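You operate a simulated robot arm through the tools that you are given. There is no shell and no other tool.

You are at the controls of a simulated robot arm. One attempt, no reset.

Task
Fill the docked cylinder to its red line, set the number dial to its temperature and stopper it.
Fine: spill none; spout parked, thermometer back in the yellow rim stand; use the stopper from the orange rim stand, leave the others.
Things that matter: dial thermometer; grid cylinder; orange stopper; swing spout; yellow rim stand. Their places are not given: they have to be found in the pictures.

The check looks at the end state, three seconds after you hand in, the way a careful person would. Anything else that was tipped, shoved, dropped, spilled or broken makes it a failure. Lids that push on must go on centred and level and be pressed home; caps that screw on are set level and turned clockwise until they are tight.

Robot
A 7-joint arm with a three-finger gripper, fixed in place. Base frame: the origin is at the foot of the arm, x ahead of it, y to its left, z up; the work surface is at about z = 0.9. Lengths are in m, angles in degrees, forces in N, time in s.
Its first joint turns from -166.0 to 166.0 degrees. Payload 2.69 kg.
The TCP is the grasp point between the finger pads, 0.03 m short of the fingertips. In the tool frame z runs along the fingers and y along their closing line. The gripper opens to 0.128 m. The gripper's body begins 0.117 m behind the TCP.
Orientation is that of the tool frame in the base frame, as [roll, pitch, yaw] about the fixed x, y, z axes, in that order (R = Rz(yaw) Ry(pitch) Rx(roll)). With the fingers straight down and closing along the base's y, the tool's x points along the base's -x, its y along +y and its z along -z.

Tools
- The arm moves only by the tool nudge_tool. Its argument "commands" is a list of rows, each a list of 2 entries, a list of its own where there are three numbers: the shift along the base's x, y, z in m, then the turn, a rotation vector about the base's x, y, z in degrees. In form: [[[tx, ty, tz], [ax, ay, az]], ...]. A call has 1 to 20 rows; each row shifts and turns the commanded pose from where the row before left it. "hand" is the gripper command, from -1 (fully open) to 1 (shut), values between in proportion, set as the call begins (left out, the last holds). Rows are played at 5 a second. More than 0.05 m and 8.6 degrees between two rows, or a gripper value outside its range, and nothing of the call is played. Where a pose cannot be reached the arm comes as near as it can. A force on the tool above 40 N (or 10 N above the force at the start of the call, whichever is more), or a blocked arm, ends the call early, and 0.2 s more pass. Each finger halts on what it meets, pressing with about 45 N; the grip force reading is that of the motor and also rises with nothing between the fingers. The clock runs only during rows and for 0.2 s after the last one: add rows that do not move to give the fingers time. The reply holds the time, the measured pose of the TCP, the force on the tool along the base axes, the opening and the grip force, in the units named above and with some noise, with the torque about the TCP (base axes, N m) and any sound that the robot's microphone picked up, and new pictures: "views" is both (left out), scene, wrist or none.
- Cameras (640 x 400 px; columns grow to the right, rows downward): "scene" is fixed at [0.4012, -0.4996, 1.5322]; the picture's right is [0.77, -0.63, 0.00], its down [-0.34, -0.42, -0.84] and it looks along [0.53, 0.65, -0.54] (base axes); focal length 272 px, centre (320, 200). "wrist" rides on the gripper at [0.058, 0.054, -0.131] in the tool frame; the picture's right is [-0.68, 0.74, 0.00], its down [-0.62, -0.57, -0.55] and it looks along [-0.40, -0.37, 0.84] (tool axes); focal length 234 px, centre (320, 200).
- slide_trunk(by): slides the trunk up (or, below 0, down) by that many m; the arm rides with it, the base frame stays. It gives what a move gives, with no picture.
- probe_pixels(camera, pixels): for up to 12 pixels [column, row] of the newest picture of that camera ("zoom" is the newest enlarged one), the place [x, y, z] in the base frame of the surface seen there, good to about 0.002 m. No time passes.
- zoom(camera, box): a new picture of the part [left, top, right, bottom] of that camera's present view, enlarged. No time passes.
- close_job(): hands the job in; it is judged then, once.

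Open the gripper and draw the arm clear of the work before you hand the job in, unless the task says otherwise.

The tools are called after ">>>" by a JSON object that holds its "fn" and its "kwargs". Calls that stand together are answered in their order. nudge_tool: Moves the arm, as the interface text tells. Its arguments: {"type":"object","properties":{"commands":{"type":"array","items":{"type":"array"}},"hand":{"type":"number"},"views":{"type":"string","enum":["both","scene","wrist","none"]}},"required":["commands"]} The other tools are called the same way: slide_trunk (by) slides the trunk up or down; probe_pixels (camera, pixels) gives the place of the surface under pixels of a picture; zoom (camera, box) takes an enlarged picture of a part of a camera's view; close_job () hands the job in.

At the start:

```text
time: 0.0
position: [0.6234, 0.102, 1.4027]
tcp_rot: [-180.0, 0.0, 179.9]
force: [-0.3, 0.1, -0.1]
moment: [0.01, -0.02, -0.02]
grip_width: 0.1279
grip_force: 0.1
trunk travel left (down, up): [-0.175, 0.175]
```

scene: 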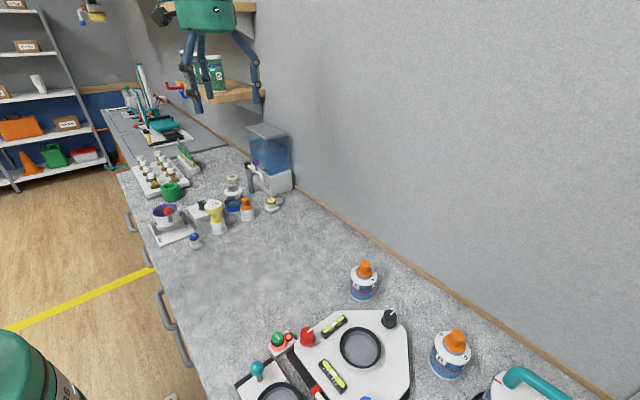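
wrist: 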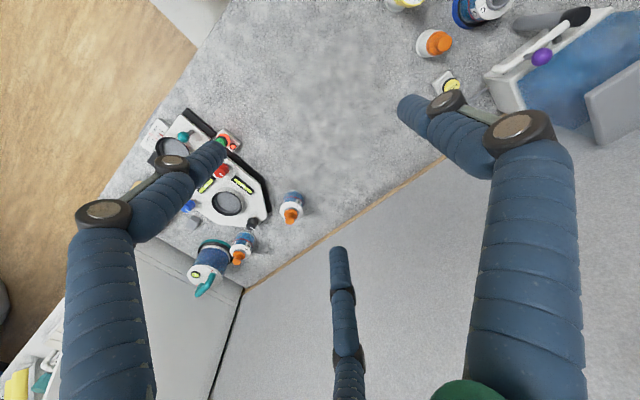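

The scene picture shows a water tank with a spout near (270,165), a scale-like item near (170,220), and several stands. I'll zoom into the areas of interest to identify them.

>>> {"fn": "zoom", "kwargs": {"camera": "scene", "box": [110, 110, 310, 260]}}

>>> {"fn": "zoom", "kwargs": {"camera": "scene", "box": [220, 240, 540, 400]}}

>>> {"fn": "zoom", "kwargs": {"camera": "wrist", "box": [360, 0, 640, 160]}}

```text
2.67 times, centred on (210, 185) of scene
```

zoom: 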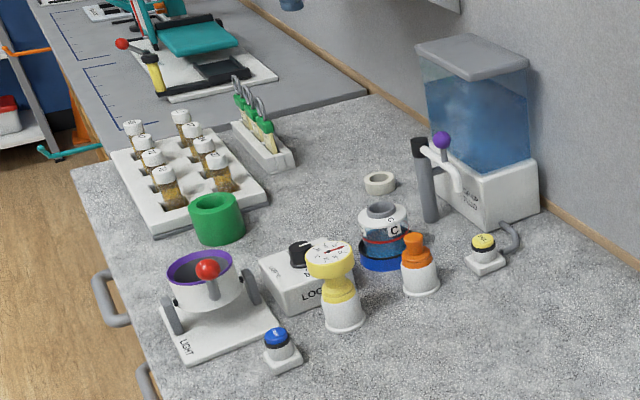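

```text
2.00 times, centred on (380, 320) of scene
```

zoom: 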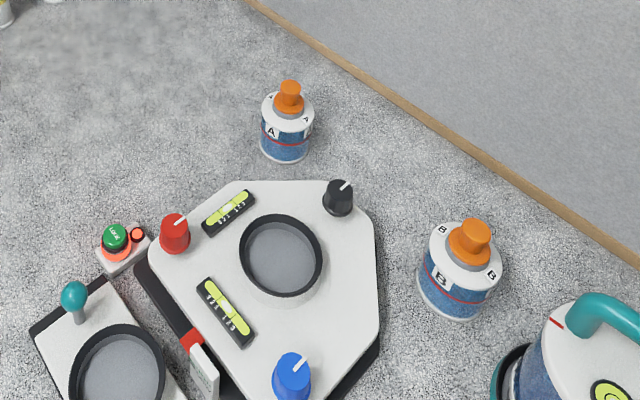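

```text
2.29 times, centred on (500, 80) of wrist
```

zoom: 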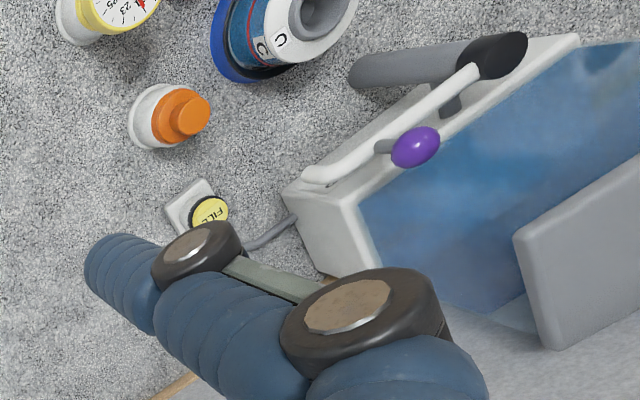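

Cylinder "C" sits on a blue dock around scene (233,195), with a box with dial next to it. I'll zoom closer on each item to read labels.

>>> {"fn": "zoom", "kwargs": {"camera": "scene", "box": [185, 165, 265, 240]}}

>>> {"fn": "zoom", "kwargs": {"camera": "scene", "box": [225, 115, 305, 215]}}

>>> {"fn": "zoom", "kwargs": {"camera": "scene", "box": [140, 170, 220, 255]}}

>>> {"fn": "zoom", "kwargs": {"camera": "scene", "box": [120, 130, 220, 210]}}

>>> {"fn": "zoom", "kwargs": {"camera": "scene", "box": [90, 60, 210, 150]}}

```text
5.33 times, centred on (225, 202) of scene
```

zoom: 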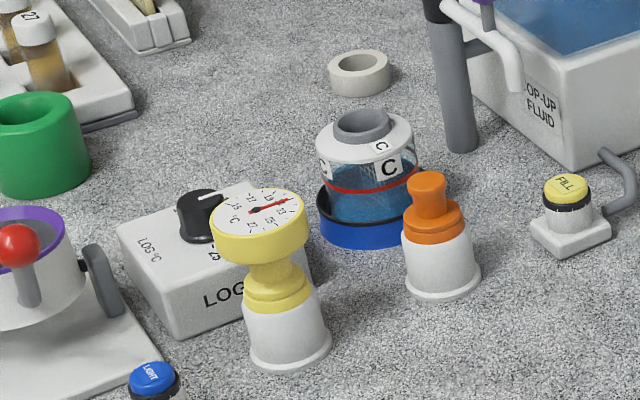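

```text
4.00 times, centred on (265, 165) of scene
```

zoom: 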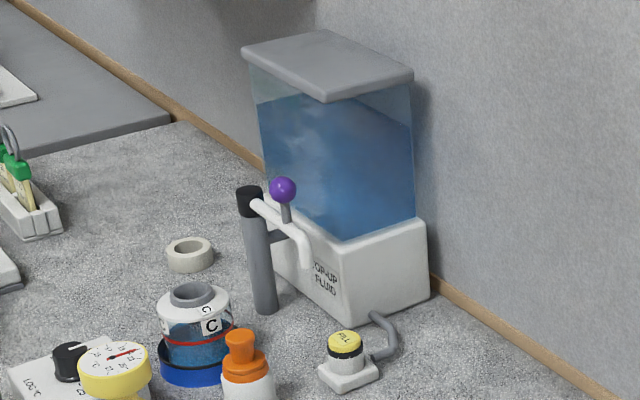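

```text
4.71 times, centred on (180, 212) of scene
```

zoom: 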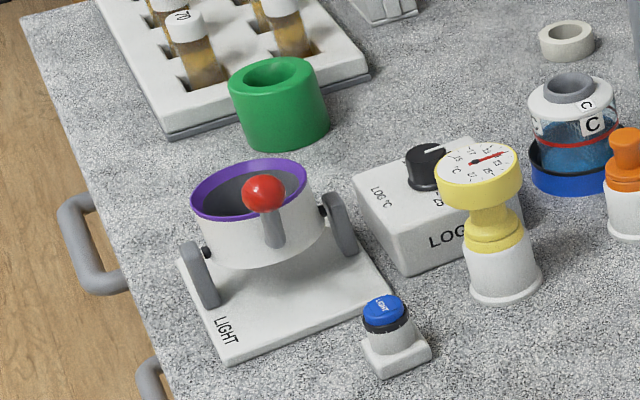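

```text
5.00 times, centred on (170, 170) of scene
```

zoom: 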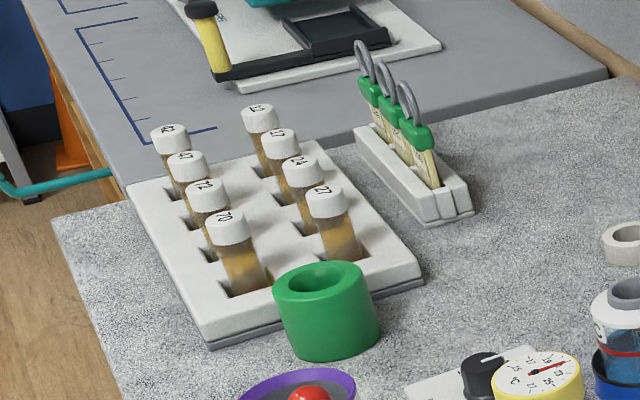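

```text
4.44 times, centred on (150, 105) of scene
```

zoom: 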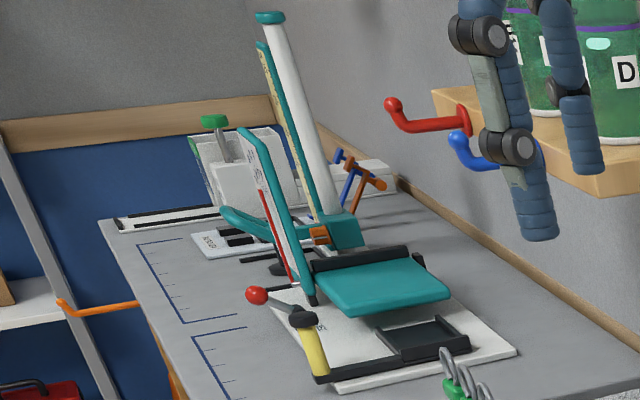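

I can see everything I need: dispenser with FILL button, cylinder C in the blue dock, thermometer in the yellow-rim stand, orange stopper stand, and LOG box with dial. I'll zoom again and probe places.

>>> {"fn": "zoom", "kwargs": {"camera": "scene", "box": [165, 165, 285, 240]}}

>>> {"fn": "probe_pixels", "kwargs": {"camera": "zoom", "pixels": [[362, 122], [365, 165], [360, 235], [428, 182], [430, 250], [255, 225], [285, 355], [208, 200], [208, 245], [565, 185], [515, 80], [458, 140]]}}

>>> {"fn": "probe_pixels", "kwargs": {"camera": "scene", "pixels": [[254, 163], [250, 165], [262, 170], [233, 180], [171, 192], [240, 250], [168, 212], [195, 238]]}}

```text
5.33 times, centred on (225, 202) of scene
```

zoom: 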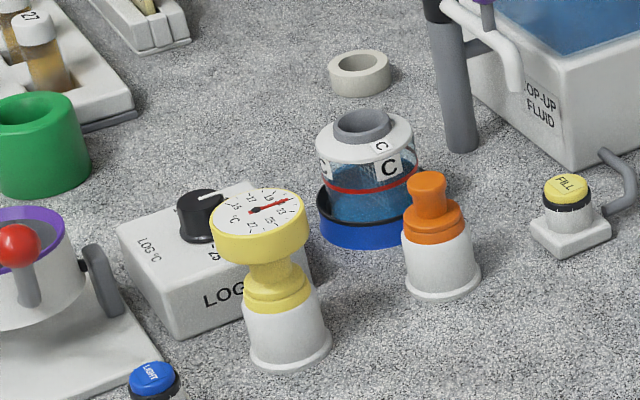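

```text
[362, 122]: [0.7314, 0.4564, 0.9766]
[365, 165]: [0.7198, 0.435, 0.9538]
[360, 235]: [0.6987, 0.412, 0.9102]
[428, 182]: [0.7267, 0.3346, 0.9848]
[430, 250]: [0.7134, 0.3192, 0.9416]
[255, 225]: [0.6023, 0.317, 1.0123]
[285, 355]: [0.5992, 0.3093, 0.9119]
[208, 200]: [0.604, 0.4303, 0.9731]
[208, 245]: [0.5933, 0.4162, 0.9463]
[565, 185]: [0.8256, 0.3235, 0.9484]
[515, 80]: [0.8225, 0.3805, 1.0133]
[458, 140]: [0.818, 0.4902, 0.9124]
```

```text
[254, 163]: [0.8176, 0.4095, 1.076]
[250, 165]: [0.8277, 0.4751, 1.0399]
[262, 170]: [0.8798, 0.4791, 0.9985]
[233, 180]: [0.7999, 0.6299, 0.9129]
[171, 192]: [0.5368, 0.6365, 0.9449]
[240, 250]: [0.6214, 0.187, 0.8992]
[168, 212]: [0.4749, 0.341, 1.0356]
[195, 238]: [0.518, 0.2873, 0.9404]
```

Before moving I look closely at the gripper itself in both views, since three blue limbs appear in the pictures.

>>> {"fn": "zoom", "kwargs": {"camera": "scene", "box": [130, 0, 290, 130]}}

>>> {"fn": "zoom", "kwargs": {"camera": "wrist", "box": [60, 60, 620, 400]}}

>>> {"fn": "probe_pixels", "kwargs": {"camera": "wrist", "pixels": [[410, 108], [460, 105], [540, 130], [540, 250], [215, 150], [172, 165], [105, 215], [110, 330], [338, 255], [345, 300], [350, 390], [150, 200]]}}

```text
3.08 times, centred on (210, 65) of scene
```

zoom: 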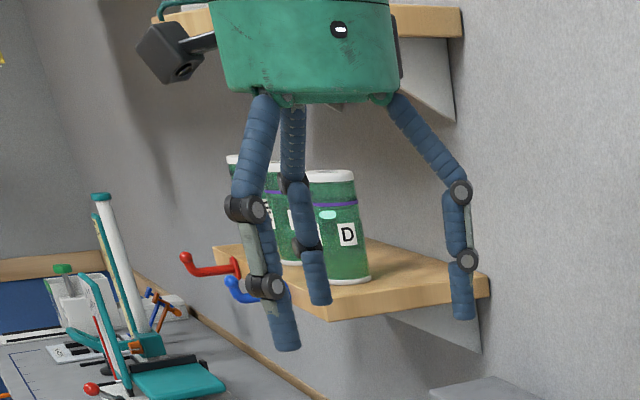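

```text
1.14 times, centred on (340, 230) of wrist
```

zoom: 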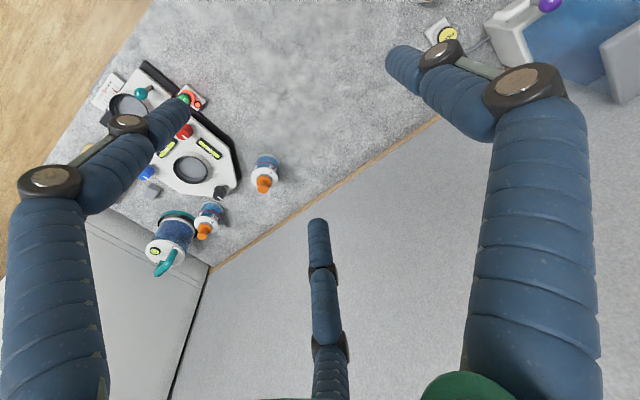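

```text
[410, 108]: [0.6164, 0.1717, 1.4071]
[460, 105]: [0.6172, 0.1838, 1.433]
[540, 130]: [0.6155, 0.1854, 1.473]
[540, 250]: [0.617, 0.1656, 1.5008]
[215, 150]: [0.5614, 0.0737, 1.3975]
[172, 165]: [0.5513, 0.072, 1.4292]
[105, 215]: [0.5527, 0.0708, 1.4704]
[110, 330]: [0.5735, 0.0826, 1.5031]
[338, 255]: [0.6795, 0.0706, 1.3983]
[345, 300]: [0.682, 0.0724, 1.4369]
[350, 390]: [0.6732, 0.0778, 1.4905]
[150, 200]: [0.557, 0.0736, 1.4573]
```

The hand visually has three limbs (tips at about (0.616,0.172), (0.561,0.074), (0.68,0.07)), unlike the two-finger description. I'll partly close in free air to see how it moves.

>>> {"fn": "nudge_tool", "kwargs": {"commands": [[[0, 0, 0], [0, 0, 0]], [[0, 0, 0], [0, 0, 0]], [[0, 0, 0], [0, 0, 0]], [[0, 0, 0], [0, 0, 0]]], "hand": 0.5}}

```text
time: 1.0
position: [0.6228, 0.1025, 1.4018]
tcp_rot: [-180.0, 0.0, 180.0]
force: [-0.9, -0.2, -0.7]
moment: [0.0, -0.01, 0.05]
grip_width: 0.0322
grip_force: 0.1
trunk travel left (down, up): [-0.175, 0.175]
```

scene: 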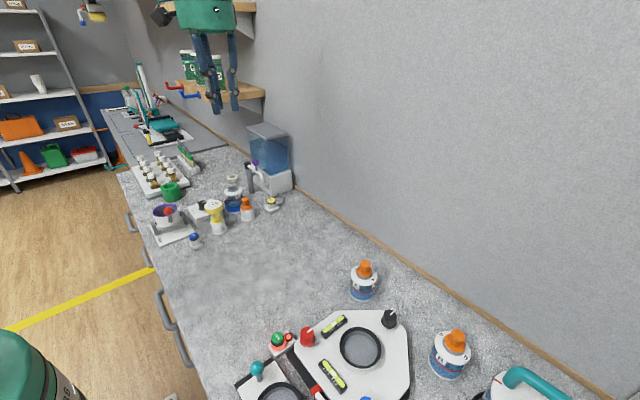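
wrist: 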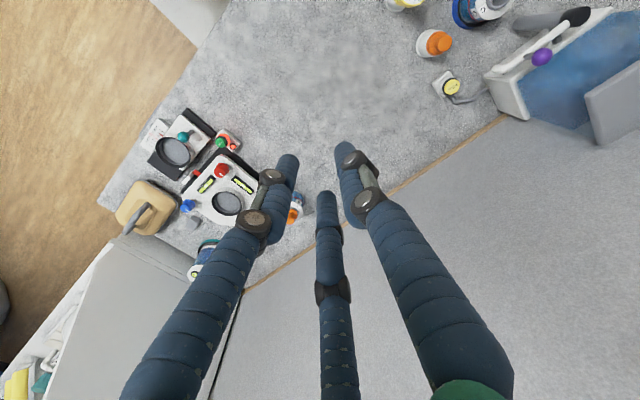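

The hand closes centrically (three visual fingers). Before moving I probe the shelf and wall to keep the arm clear of them.

>>> {"fn": "probe_pixels", "kwargs": {"camera": "scene", "pixels": [[262, 92], [236, 100], [200, 85], [175, 88], [190, 96], [215, 60], [250, 110], [300, 190], [290, 60], [260, 10], [200, 125], [280, 135]]}}

```text
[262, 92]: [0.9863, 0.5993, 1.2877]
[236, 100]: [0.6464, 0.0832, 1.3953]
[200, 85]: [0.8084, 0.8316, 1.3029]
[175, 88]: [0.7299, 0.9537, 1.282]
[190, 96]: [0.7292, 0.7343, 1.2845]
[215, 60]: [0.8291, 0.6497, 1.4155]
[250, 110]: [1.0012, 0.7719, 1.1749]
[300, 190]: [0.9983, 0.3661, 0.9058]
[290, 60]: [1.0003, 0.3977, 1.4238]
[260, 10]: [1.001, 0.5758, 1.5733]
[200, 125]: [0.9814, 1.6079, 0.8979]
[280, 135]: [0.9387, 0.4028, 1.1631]
```

Wall at x≈1.0, shelf starts at y≈0.6, z≈1.29, away from the work zone. I reopen and move the wrist camera toward the work area for a close look.

>>> {"fn": "nudge_tool", "kwargs": {"commands": [[[0, 0.05, 0], [0, 0, 0]], [[0, 0.05, 0], [0, 0, 0]], [[0, 0.05, 0], [0, 0, 0]], [[-0.01, 0.05, -0.01], [0, 0, 0]], [[-0.01, 0.05, -0.02], [0, 0, 0]], [[0, 0.05, -0.03], [0, 0, 0]], [[0, 0.04, -0.04], [0, 0, 0]], [[0, 0.02, -0.04], [0, 0, 0]], [[0, 0, 0], [0, 0, 0]]], "hand": 0.5}}

```text
refused: row 4 steps farther than a row can; nothing moved
```

Row limit is on the norm, so I keep each shift below 0.05 m in length.

>>> {"fn": "nudge_tool", "kwargs": {"commands": [[[0, 0.045, 0], [0, 0, 0]], [[0, 0.045, 0], [0, 0, 0]], [[0, 0.045, 0], [0, 0, 0]], [[-0.005, 0.045, -0.01], [0, 0, 0]], [[-0.005, 0.045, -0.02], [0, 0, 0]], [[-0.01, 0.04, -0.02], [0, 0, 0]], [[0, 0.04, -0.02], [0, 0, 0]], [[0, 0.04, -0.02], [0, 0, 0]], [[0, 0.04, -0.02], [0, 0, 0]], [[0, 0.015, -0.04], [0, 0, 0]], [[0, 0, 0], [0, 0, 0]]], "hand": 0.5}}

```text
time: 3.4
position: [0.6045, 0.5038, 1.2512]
tcp_rot: [179.9, -0.1, 180.0]
force: [0.6, 0.4, -1.1]
moment: [-0.03, 0.03, -0.01]
grip_width: 0.0321
grip_force: 0.1
trunk travel left (down, up): [-0.175, 0.175]
```

scene: 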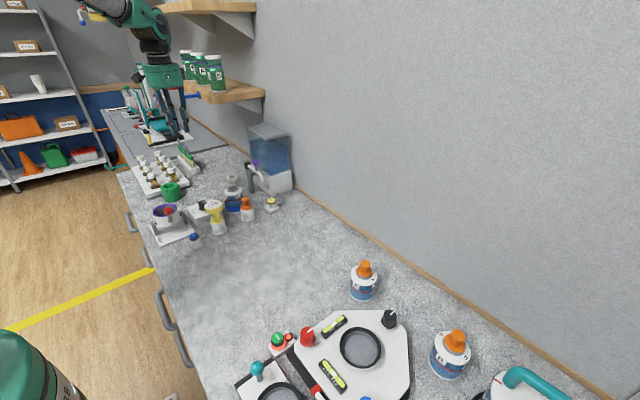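
wrist: 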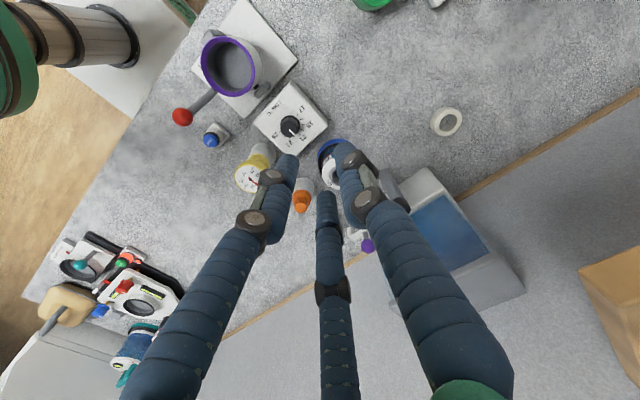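

The LOG box, thermometer, and stopper appear around (290,120)-(300,200) in the wrist view, partly occluded. I zoom on these and probe.

>>> {"fn": "zoom", "kwargs": {"camera": "wrist", "box": [190, 70, 350, 220]}}

>>> {"fn": "zoom", "kwargs": {"camera": "wrist", "box": [300, 110, 500, 260]}}

```text
2.67 times, centred on (270, 145) of wrist
```

zoom: 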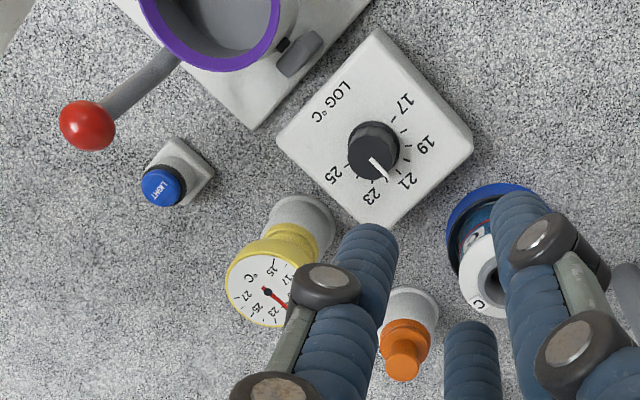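

```text
2.67 times, centred on (400, 185) of wrist
```

zoom: 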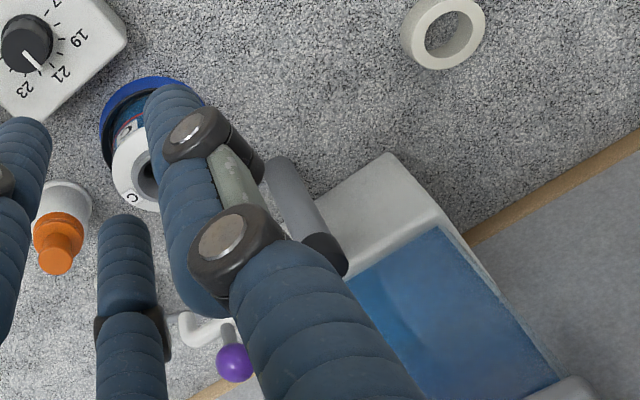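

I shift the tool so the items fall in the clear upper half of the wrist view, and open the fingers to clear the centre.

>>> {"fn": "nudge_tool", "kwargs": {"commands": [[[0.03, -0.03, 0], [0, 0, 0]], [[0.03, -0.035, 0], [0, 0, 0]], [[0.03, -0.035, 0], [0, 0, 0]], [[0.005, -0.025, 0], [0, 0, 0]], [[0, 0, 0], [0, 0, 0]], [[0, 0, 0], [0, 0, 0]]], "hand": -1}}

>>> {"fn": "zoom", "kwargs": {"camera": "wrist", "box": [200, 30, 400, 155]}}

>>> {"fn": "zoom", "kwargs": {"camera": "wrist", "box": [280, 90, 440, 210]}}

```text
time: 4.8
position: [0.6973, 0.3782, 1.2519]
tcp_rot: [-180.0, 0.0, -179.9]
force: [-0.7, -0.8, -0.6]
moment: [0.01, 0.01, 0.01]
grip_width: 0.1281
grip_force: 0.0
trunk travel left (down, up): [-0.175, 0.175]
```

scene: 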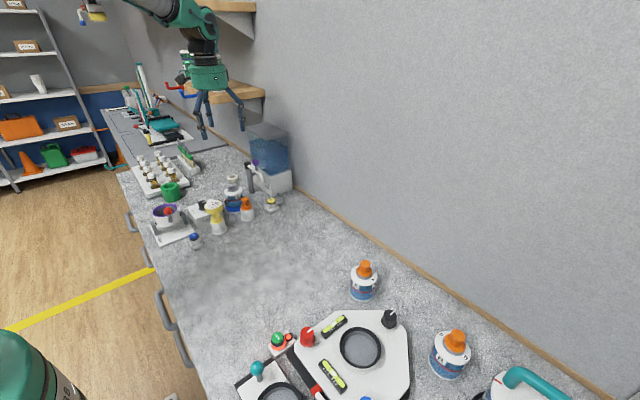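
wrist: 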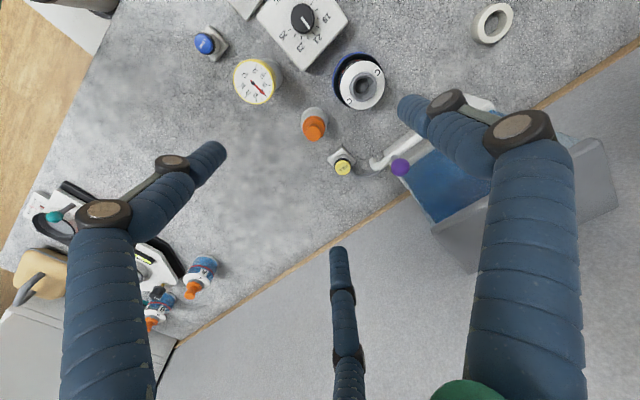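

```text
3.20 times, centred on (300, 92) of wrist
```

zoom: 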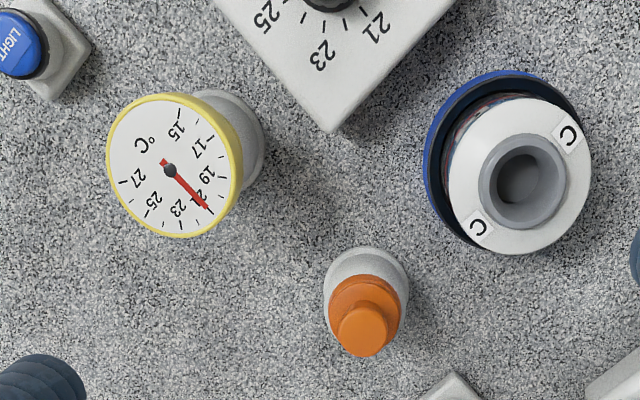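

```text
3.33 times, centred on (360, 150) of wrist
```

zoom: 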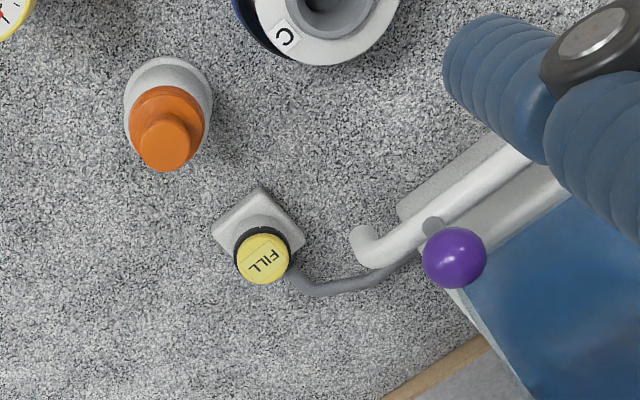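

Clear views now. I probe the purple knob (455,257), spout tip (362,245), FILL button (262,258), stopper top (163,140) in the zoom, and the neck/thermometer in the wrist picture.

>>> {"fn": "probe_pixels", "kwargs": {"camera": "zoom", "pixels": [[455, 240], [455, 257], [455, 280], [362, 245], [380, 240], [400, 250], [480, 190], [262, 258], [163, 140], [172, 108], [170, 70], [220, 225]]}}

>>> {"fn": "probe_pixels", "kwargs": {"camera": "wrist", "pixels": [[352, 88], [370, 88], [362, 77], [362, 99], [372, 72], [335, 85], [253, 82], [236, 85], [271, 82], [253, 64], [303, 18], [300, 45]]}}

```text
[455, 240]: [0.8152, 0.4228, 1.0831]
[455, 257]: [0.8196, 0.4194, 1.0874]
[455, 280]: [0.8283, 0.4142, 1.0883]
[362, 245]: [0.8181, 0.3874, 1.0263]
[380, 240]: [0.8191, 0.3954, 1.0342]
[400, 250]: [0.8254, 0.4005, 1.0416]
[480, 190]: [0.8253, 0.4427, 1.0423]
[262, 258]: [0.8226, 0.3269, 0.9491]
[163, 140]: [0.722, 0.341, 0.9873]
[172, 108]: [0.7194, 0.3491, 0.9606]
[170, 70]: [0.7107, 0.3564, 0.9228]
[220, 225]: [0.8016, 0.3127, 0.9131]
```

```text
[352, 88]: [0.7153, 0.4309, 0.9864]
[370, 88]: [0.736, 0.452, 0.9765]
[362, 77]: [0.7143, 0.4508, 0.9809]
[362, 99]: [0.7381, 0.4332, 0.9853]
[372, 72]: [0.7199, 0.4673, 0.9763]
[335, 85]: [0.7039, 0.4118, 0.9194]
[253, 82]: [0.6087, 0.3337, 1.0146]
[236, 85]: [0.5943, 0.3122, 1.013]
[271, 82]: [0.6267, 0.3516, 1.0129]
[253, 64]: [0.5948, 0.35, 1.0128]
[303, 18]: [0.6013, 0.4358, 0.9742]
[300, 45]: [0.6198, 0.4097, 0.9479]
```

Now I zoom in on the cylinder in the scene view to see its level and red line, and probe the spout pillar.

>>> {"fn": "zoom", "kwargs": {"camera": "scene", "box": [217, 170, 257, 215]}}

>>> {"fn": "probe_pixels", "kwargs": {"camera": "zoom", "pixels": [[250, 180], [260, 215], [255, 240], [250, 260], [255, 290], [310, 330], [200, 140], [250, 130], [250, 110]]}}

>>> {"fn": "zoom", "kwargs": {"camera": "scene", "box": [240, 150, 300, 215]}}

```text
8.89 times, centred on (237, 192) of scene
```

zoom: 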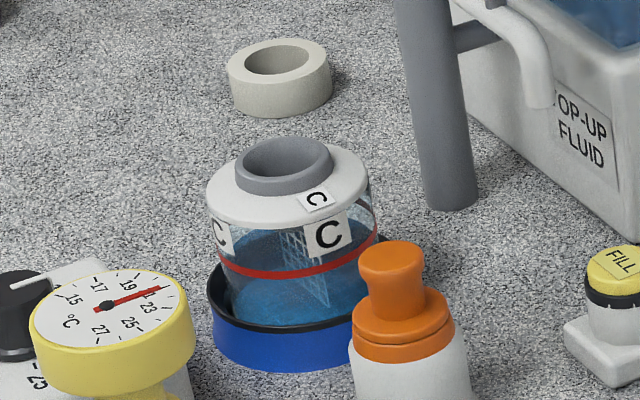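

```text
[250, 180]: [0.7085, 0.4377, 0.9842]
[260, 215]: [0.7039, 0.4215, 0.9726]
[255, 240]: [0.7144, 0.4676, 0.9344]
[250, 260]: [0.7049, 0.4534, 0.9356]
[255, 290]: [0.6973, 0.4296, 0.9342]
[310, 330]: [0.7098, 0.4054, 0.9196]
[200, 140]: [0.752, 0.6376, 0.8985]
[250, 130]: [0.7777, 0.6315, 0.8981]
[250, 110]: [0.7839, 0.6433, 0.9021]
```

```text
6.15 times, centred on (270, 182) of scene
```

zoom: 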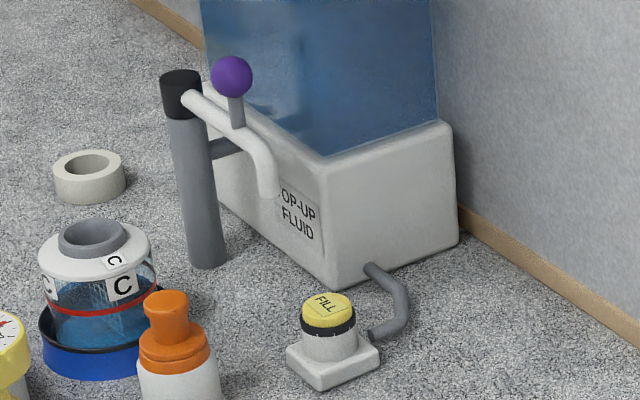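

The water surface is seen at z≈0.935 through the glass. I zoom in again and probe the red ring itself to learn its height, plus the pillar and spout points.

>>> {"fn": "zoom", "kwargs": {"camera": "scene", "box": [225, 178, 249, 208]}}

>>> {"fn": "probe_pixels", "kwargs": {"camera": "scene", "pixels": [[252, 168], [252, 180], [250, 162], [247, 162], [255, 192]]}}

```text
13.33 times, centred on (237, 193) of scene
```

zoom: 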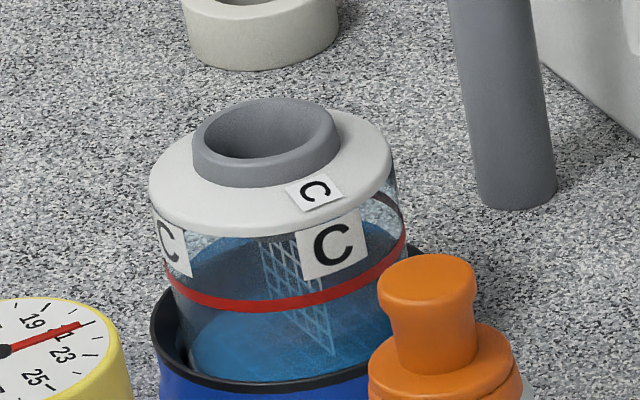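

```text
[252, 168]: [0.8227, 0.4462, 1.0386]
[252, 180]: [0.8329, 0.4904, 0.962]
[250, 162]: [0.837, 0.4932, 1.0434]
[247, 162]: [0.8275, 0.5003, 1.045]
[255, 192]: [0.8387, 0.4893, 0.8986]
```

I probe a column of points through the glass in this zoom to separate water surface, red ring and dock rim.

>>> {"fn": "probe_pixels", "kwargs": {"camera": "zoom", "pixels": [[225, 245], [230, 265], [235, 285], [235, 300], [235, 330], [240, 355], [280, 300], [340, 290], [290, 360], [370, 250], [380, 225], [264, 108]]}}

```text
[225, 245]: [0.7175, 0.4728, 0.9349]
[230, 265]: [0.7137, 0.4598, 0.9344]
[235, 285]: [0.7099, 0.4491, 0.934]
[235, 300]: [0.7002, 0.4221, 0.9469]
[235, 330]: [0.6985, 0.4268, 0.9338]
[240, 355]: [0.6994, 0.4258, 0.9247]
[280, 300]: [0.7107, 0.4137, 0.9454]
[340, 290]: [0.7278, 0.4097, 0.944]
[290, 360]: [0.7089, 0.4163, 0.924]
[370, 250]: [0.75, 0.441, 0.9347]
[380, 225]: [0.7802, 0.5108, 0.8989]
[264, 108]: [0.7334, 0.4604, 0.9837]
```

Water surface is at z≈0.9345 and the red ring centre at ≈0.945, so about 1 cm more is needed. Next I probe the tank and the spout knob geometry to plan the swing.

>>> {"fn": "zoom", "kwargs": {"camera": "scene", "box": [235, 115, 305, 215]}}

>>> {"fn": "probe_pixels", "kwargs": {"camera": "zoom", "pixels": [[310, 40], [220, 60], [310, 85], [380, 70], [220, 120], [300, 150], [310, 215], [315, 290], [395, 250], [250, 200], [270, 265], [300, 235]]}}

>>> {"fn": "probe_pixels", "kwargs": {"camera": "wrist", "pixels": [[400, 168], [408, 168], [392, 168], [400, 160], [400, 176], [395, 185], [420, 200], [440, 235], [440, 180], [380, 160], [410, 140], [375, 163]]}}

```text
4.00 times, centred on (270, 165) of scene
```

zoom: 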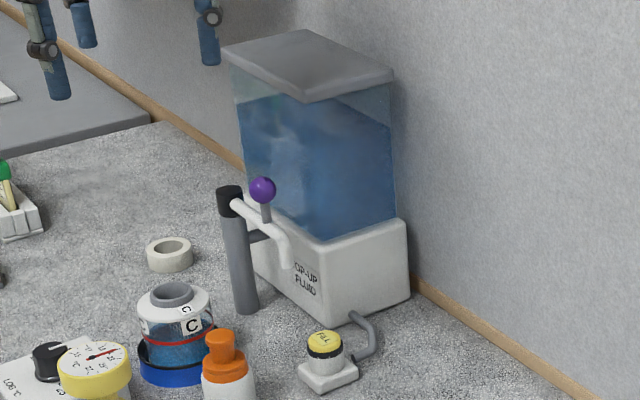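

```text
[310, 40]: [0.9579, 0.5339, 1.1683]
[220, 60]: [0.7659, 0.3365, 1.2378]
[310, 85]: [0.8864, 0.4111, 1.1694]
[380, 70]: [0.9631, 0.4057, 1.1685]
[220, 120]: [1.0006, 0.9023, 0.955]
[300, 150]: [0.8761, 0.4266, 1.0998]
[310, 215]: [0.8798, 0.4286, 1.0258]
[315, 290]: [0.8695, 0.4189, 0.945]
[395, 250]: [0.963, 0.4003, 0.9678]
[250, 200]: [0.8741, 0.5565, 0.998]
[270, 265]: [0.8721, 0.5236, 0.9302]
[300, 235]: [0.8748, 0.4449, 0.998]
```

```text
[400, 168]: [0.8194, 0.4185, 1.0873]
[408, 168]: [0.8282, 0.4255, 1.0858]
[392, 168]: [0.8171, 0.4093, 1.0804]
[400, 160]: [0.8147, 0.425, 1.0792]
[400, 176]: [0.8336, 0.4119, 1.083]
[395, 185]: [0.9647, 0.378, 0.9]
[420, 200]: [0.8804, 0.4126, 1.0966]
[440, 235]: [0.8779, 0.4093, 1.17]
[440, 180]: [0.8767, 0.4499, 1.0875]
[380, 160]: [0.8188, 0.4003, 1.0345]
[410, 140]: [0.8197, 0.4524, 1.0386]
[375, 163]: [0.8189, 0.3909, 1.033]
```

Knob centre is about (0.825,0.417,1.0745), pivot about (0.828,0.50), tank face at x≈0.87. I tilt the tool 25° (leaning away from the tank) and come to a pre-grasp pose in front of the knob with a 0.05 m opening.

>>> {"fn": "nudge_tool", "kwargs": {"commands": [[[0.0235, 0.00975, -0.0255], [0, -6.25, 0]], [[0.0235, 0.00975, -0.0255], [0, -6.25, 0]], [[0.0235, 0.00975, -0.0255], [0, -6.25, 0]], [[0.0235, 0.00975, -0.0255], [0, -6.25, 0]], [[0, 0, 0], [0, 0, 0]], [[0, 0, 0], [0, 0, 0]]], "hand": 0.22}}

>>> {"fn": "zoom", "kwargs": {"camera": "scene", "box": [200, 90, 320, 215]}}

>>> {"fn": "zoom", "kwargs": {"camera": "wrist", "box": [220, 100, 440, 260]}}

```text
time: 6.2
position: [0.7919, 0.4167, 1.1494]
tcp_rot: [180.0, 25.2, 180.0]
force: [-1.0, -0.6, -0.5]
moment: [0.0, -0.03, 0.02]
grip_width: 0.0498
grip_force: 0.0
trunk travel left (down, up): [-0.175, 0.175]
```

scene: 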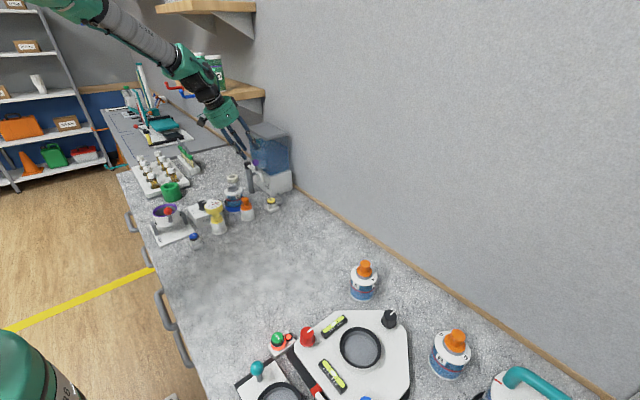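
wrist: 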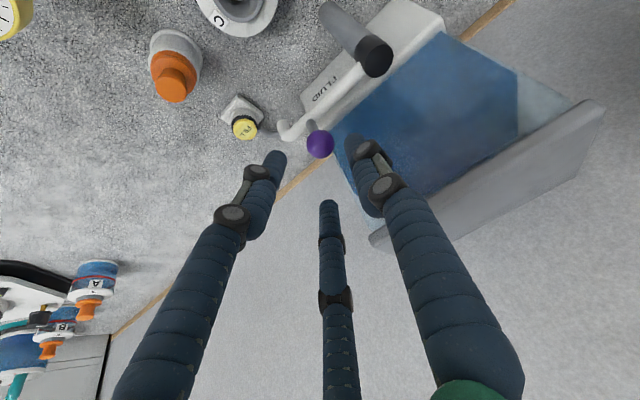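

```text
3.20 times, centred on (260, 152) of scene
```

zoom: 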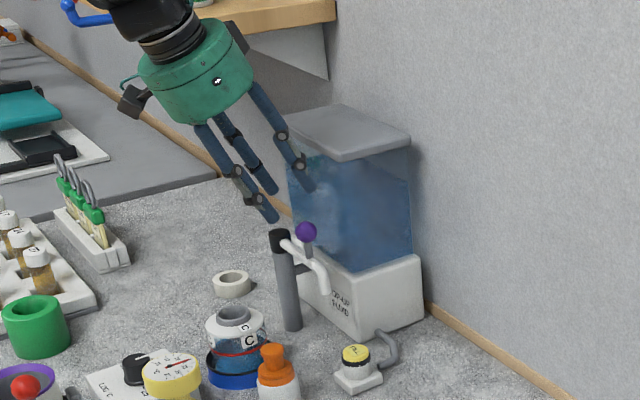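

```text
2.50 times, centred on (330, 180) of wrist
```

zoom: 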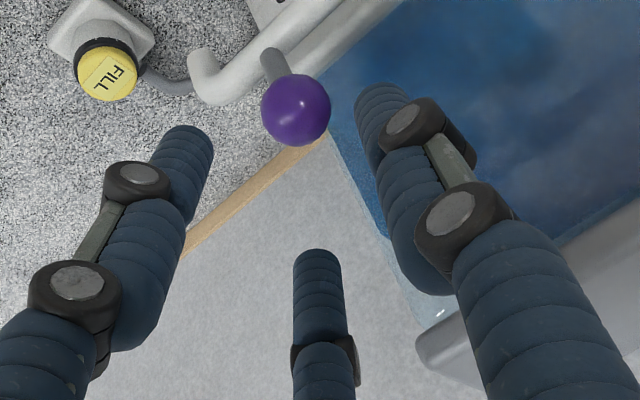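

Knob appears at wrist (319,144), aligned with the tool axis. I re-probe it at this closer range to refine.

>>> {"fn": "probe_pixels", "kwargs": {"camera": "wrist", "pixels": [[319, 144], [312, 144], [327, 144], [319, 136], [319, 152], [290, 132], [283, 133], [340, 95], [372, 55], [360, 45], [245, 128], [240, 10]]}}

```text
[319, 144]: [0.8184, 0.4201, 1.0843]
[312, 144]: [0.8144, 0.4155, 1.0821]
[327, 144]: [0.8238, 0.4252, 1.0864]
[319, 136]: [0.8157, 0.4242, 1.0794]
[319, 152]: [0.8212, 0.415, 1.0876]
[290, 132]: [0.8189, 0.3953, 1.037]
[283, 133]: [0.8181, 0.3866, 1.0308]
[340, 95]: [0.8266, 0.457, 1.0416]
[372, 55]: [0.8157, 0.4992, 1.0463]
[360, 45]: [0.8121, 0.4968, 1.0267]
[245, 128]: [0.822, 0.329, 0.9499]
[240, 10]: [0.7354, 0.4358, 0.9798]
```

Knob centre refined to (0.827,0.417,1.074). I advance along the tool axis to it and then close lightly around the knob.

>>> {"fn": "nudge_tool", "kwargs": {"commands": [[[0.0115, 0.0, -0.024], [0, 0, 0]], [[0.0115, 0.0, -0.024], [0, 0, 0]], [[0.0105, 0.0, -0.0225], [0, 0, 0]], [[0, 0, 0], [0, 0, 0]]]}}

>>> {"fn": "zoom", "kwargs": {"camera": "wrist", "box": [220, 100, 440, 260]}}

>>> {"fn": "zoom", "kwargs": {"camera": "scene", "box": [220, 120, 300, 200]}}

```text
time: 7.2
position: [0.8246, 0.4166, 1.0794]
tcp_rot: [180.0, 25.0, -180.0]
force: [-0.5, 0.4, -1.0]
moment: [-0.03, 0.0, 0.02]
grip_width: 0.0498
grip_force: 0.1
trunk travel left (down, up): [-0.175, 0.175]
```

scene: 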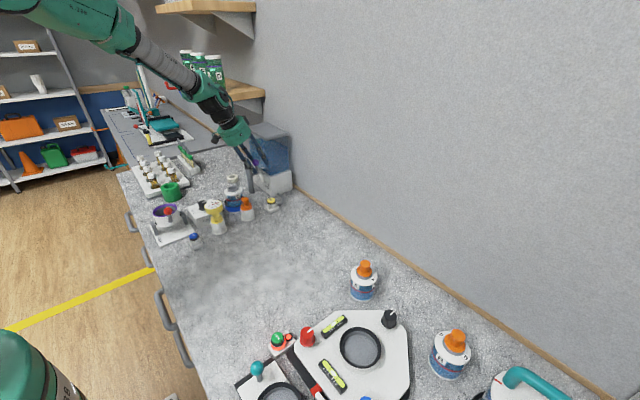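
wrist: 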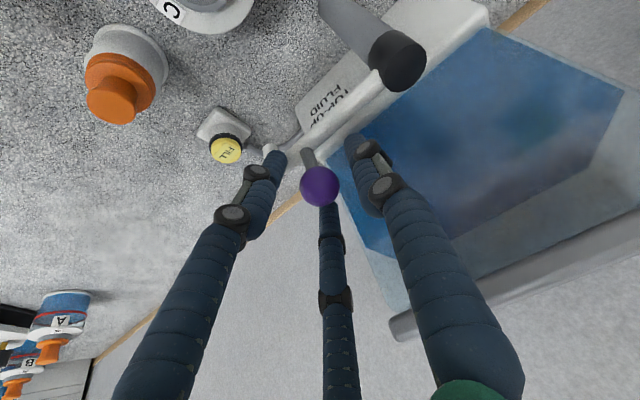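

```text
2.50 times, centred on (330, 180) of wrist
```

zoom: 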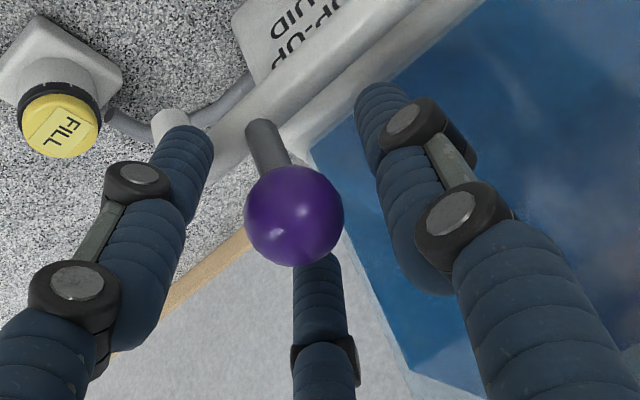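

```text
5.00 times, centred on (260, 160) of scene
```

zoom: 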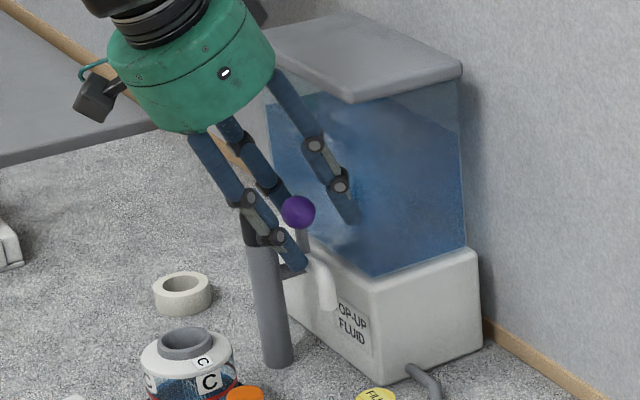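

The knob sits at the TCP between the fingers. Close lightly onto it.

>>> {"fn": "nudge_tool", "kwargs": {"commands": [[[0, 0, 0], [0, 0, 0]], [[0, 0, 0], [0, 0, 0]], [[0, 0, 0], [0, 0, 0]]], "hand": 0.62}}

```text
time: 8.0
position: [0.8255, 0.4179, 1.0798]
tcp_rot: [180.0, 25.0, 180.0]
force: [-2.3, 6.8, -0.7]
moment: [-0.67, 0.19, -0.02]
grip_width: 0.0263
grip_force: 45.0
trunk travel left (down, up): [-0.175, 0.175]
```

scene: 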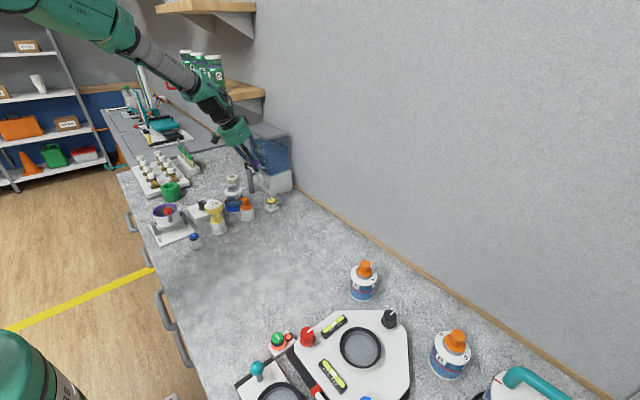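
wrist: 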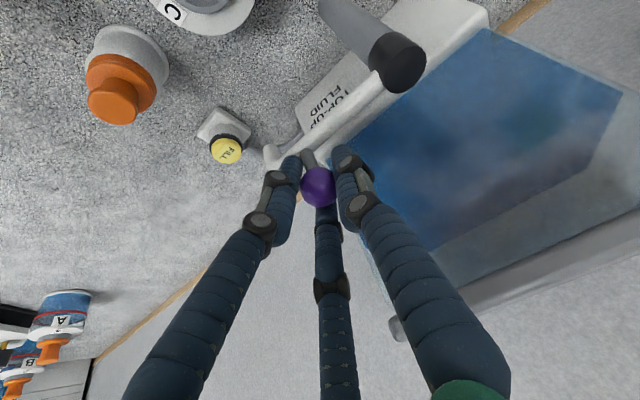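

Knob held (width 0.0263). I swing along the arc about the pivot in small steps, checking the force after the first 18°.

>>> {"fn": "nudge_tool", "kwargs": {"commands": [[[-0.0087, 0.0006, 0], [0, 0, 0]], [[-0.0085, 0.0014, 0], [0, 0, 0]], [[-0.0084, 0.0024, 0], [0, 0, 0]], [[0, 0, 0], [0, 0, 0]]]}}

>>> {"fn": "zoom", "kwargs": {"camera": "scene", "box": [210, 130, 290, 210]}}

```text
time: 9.0
position: [0.799, 0.4208, 1.0796]
tcp_rot: [-179.8, 25.0, 180.0]
force: [4.6, 6.2, -1.8]
moment: [-0.94, 0.65, -0.16]
grip_width: 0.0255
grip_force: 45.2
trunk travel left (down, up): [-0.175, 0.175]
```

scene: 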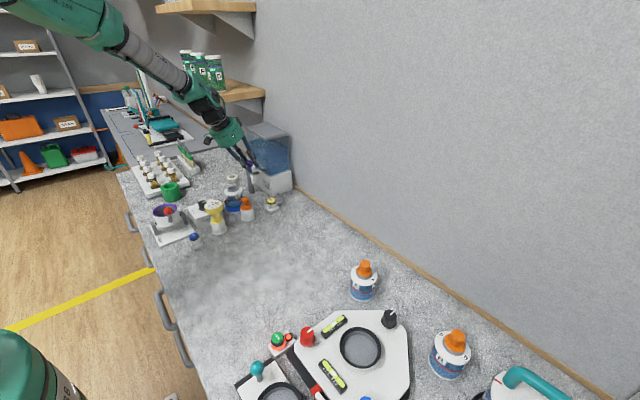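
wrist: 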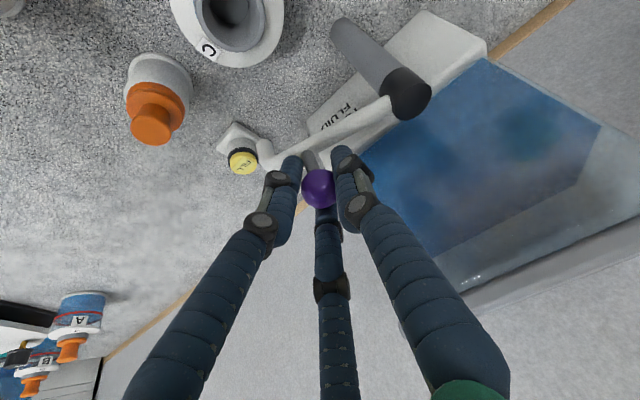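

```text
5.00 times, centred on (250, 170) of scene
```

zoom: 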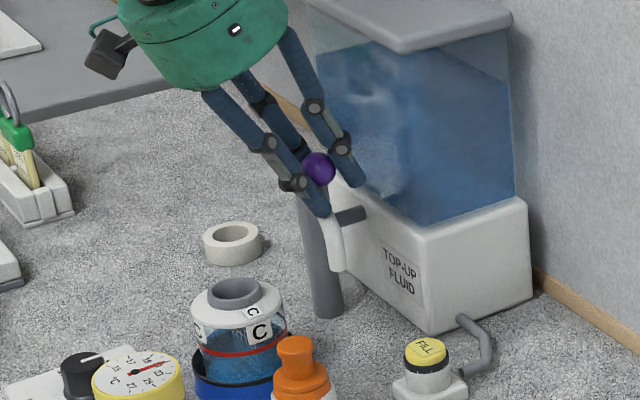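

The spout follows with small forces. I continue the arc.

>>> {"fn": "nudge_tool", "kwargs": {"commands": [[[-0.0081, 0.0032, 0], [0, 0, 0]], [[-0.0077, 0.004, 0], [0, 0, 0]], [[-0.0072, 0.0049, 0], [0, 0, 0]], [[-0.0067, 0.0055, 0], [0, 0, 0]], [[0, 0, 0], [0, 0, 0]]]}}

>>> {"fn": "zoom", "kwargs": {"camera": "scene", "box": [210, 130, 290, 210]}}

```text
time: 10.2
position: [0.769, 0.4375, 1.0788]
tcp_rot: [-179.9, 25.0, -180.0]
force: [-2.7, -5.8, 4.9]
moment: [-1.23, 0.82, -0.15]
grip_width: 0.0253
grip_force: 44.9
trunk travel left (down, up): [-0.175, 0.175]
```

scene: 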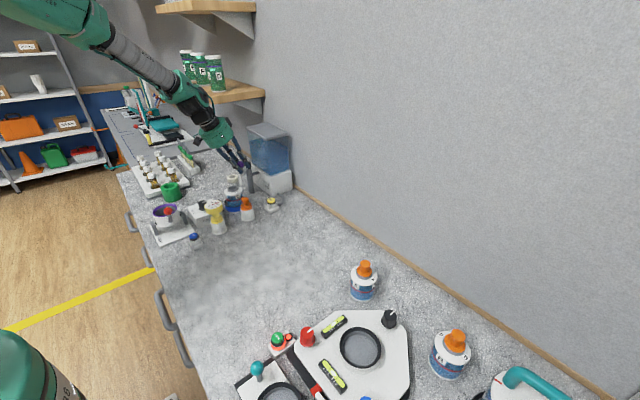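
wrist: 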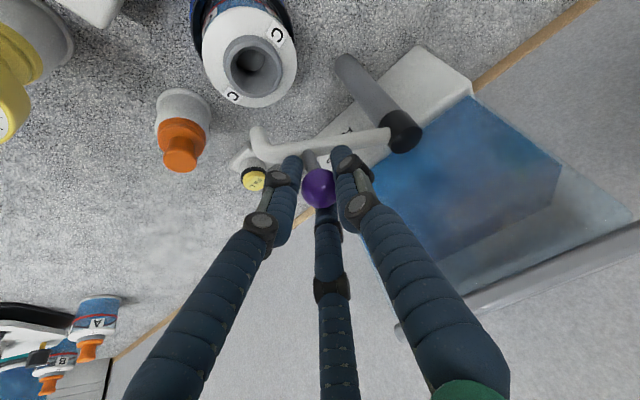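

```text
5.00 times, centred on (250, 170) of scene
```

zoom: 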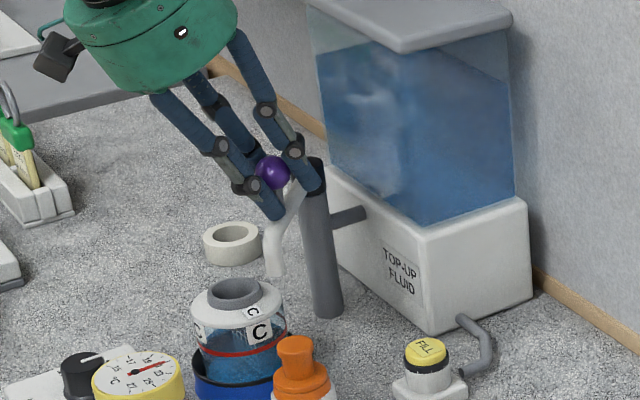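

The spout tip is now at wrist (258,138). I probe tip, pillar cap and neck rim to compute the remaining swing.

>>> {"fn": "probe_pixels", "kwargs": {"camera": "wrist", "pixels": [[258, 133], [262, 148], [300, 150], [370, 135], [405, 132], [223, 68], [282, 68], [252, 38], [252, 97], [252, 65], [233, 97], [270, 40]]}}

```text
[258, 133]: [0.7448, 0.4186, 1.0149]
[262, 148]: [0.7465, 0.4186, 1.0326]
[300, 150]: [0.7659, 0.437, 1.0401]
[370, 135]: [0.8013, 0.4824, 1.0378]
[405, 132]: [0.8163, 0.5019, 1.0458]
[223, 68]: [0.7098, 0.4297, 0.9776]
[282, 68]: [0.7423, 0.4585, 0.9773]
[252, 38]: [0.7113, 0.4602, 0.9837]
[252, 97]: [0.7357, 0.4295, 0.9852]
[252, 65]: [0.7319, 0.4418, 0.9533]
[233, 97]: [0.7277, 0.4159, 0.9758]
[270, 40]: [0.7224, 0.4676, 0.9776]
```

Remaining swing is about 17°. Neck centre ≈ (0.7245,0.445). I continue with three more arc steps.

>>> {"fn": "nudge_tool", "kwargs": {"commands": [[[-0.0061, 0.0062, 0], [0, 0, 0]], [[-0.0053, 0.0068, 0], [0, 0, 0]], [[-0.0045, 0.0068, 0], [0, 0, 0]], [[0, 0, 0], [0, 0, 0]]]}}

>>> {"fn": "zoom", "kwargs": {"camera": "scene", "box": [210, 150, 270, 210]}}

>>> {"fn": "zoom", "kwargs": {"camera": "wrist", "box": [180, 40, 420, 220]}}

```text
time: 11.2
position: [0.752, 0.4586, 1.0793]
tcp_rot: [-180.0, 24.9, -180.0]
force: [-12.5, -6.9, 3.9]
moment: [-1.41, 0.58, 0.02]
grip_width: 0.0256
grip_force: 44.9
trunk travel left (down, up): [-0.175, 0.175]
```

scene: 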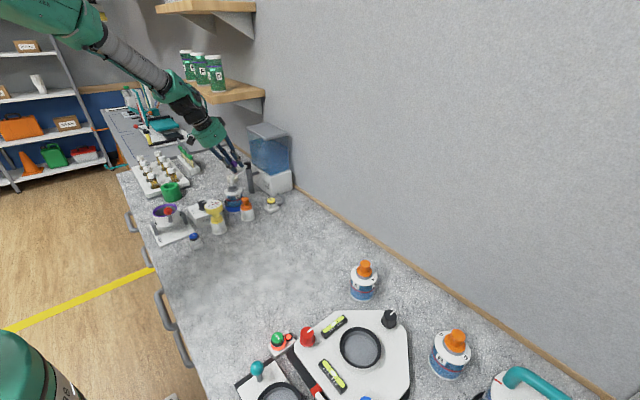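
wrist: 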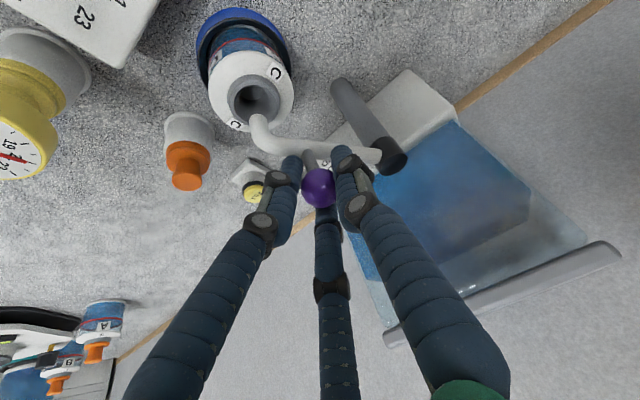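

```text
6.67 times, centred on (240, 180) of scene
```

zoom: 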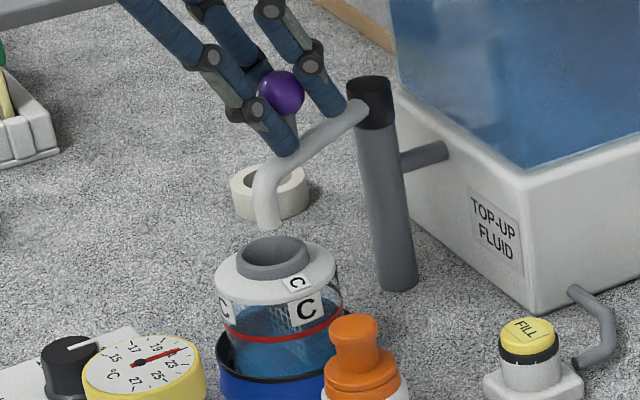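

```text
2.22 times, centred on (300, 130) of wrist
```

zoom: 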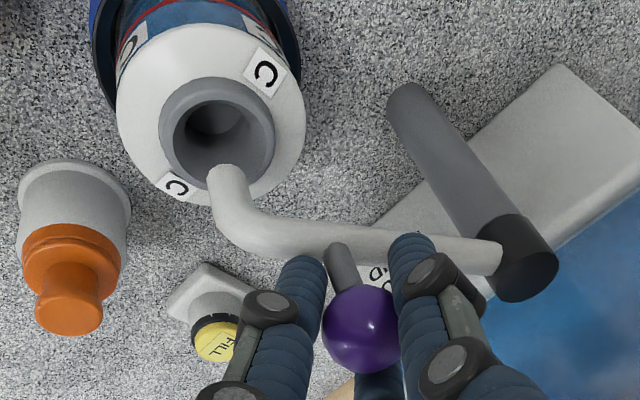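

The spout tip is near the neck. I probe its end (zoom (225,172)) and the spout bend from both views to see the offset from the neck centre.

>>> {"fn": "probe_pixels", "kwargs": {"camera": "zoom", "pixels": [[222, 170], [232, 190], [225, 180], [245, 220], [235, 215], [300, 240], [216, 172], [238, 175], [480, 255], [520, 240]]}}

>>> {"fn": "probe_pixels", "kwargs": {"camera": "scene", "pixels": [[232, 183], [233, 181], [234, 178], [231, 183]]}}

```text
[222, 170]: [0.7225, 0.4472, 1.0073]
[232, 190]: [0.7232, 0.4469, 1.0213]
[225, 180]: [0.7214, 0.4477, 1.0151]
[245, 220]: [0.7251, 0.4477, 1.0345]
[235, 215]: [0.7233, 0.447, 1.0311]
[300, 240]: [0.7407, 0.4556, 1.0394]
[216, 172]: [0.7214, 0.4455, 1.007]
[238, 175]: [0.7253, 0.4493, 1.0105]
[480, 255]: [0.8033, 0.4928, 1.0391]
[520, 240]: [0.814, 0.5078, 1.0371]
```

```text
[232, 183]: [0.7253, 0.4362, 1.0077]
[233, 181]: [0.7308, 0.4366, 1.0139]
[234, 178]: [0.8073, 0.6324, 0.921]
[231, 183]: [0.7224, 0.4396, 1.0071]
```

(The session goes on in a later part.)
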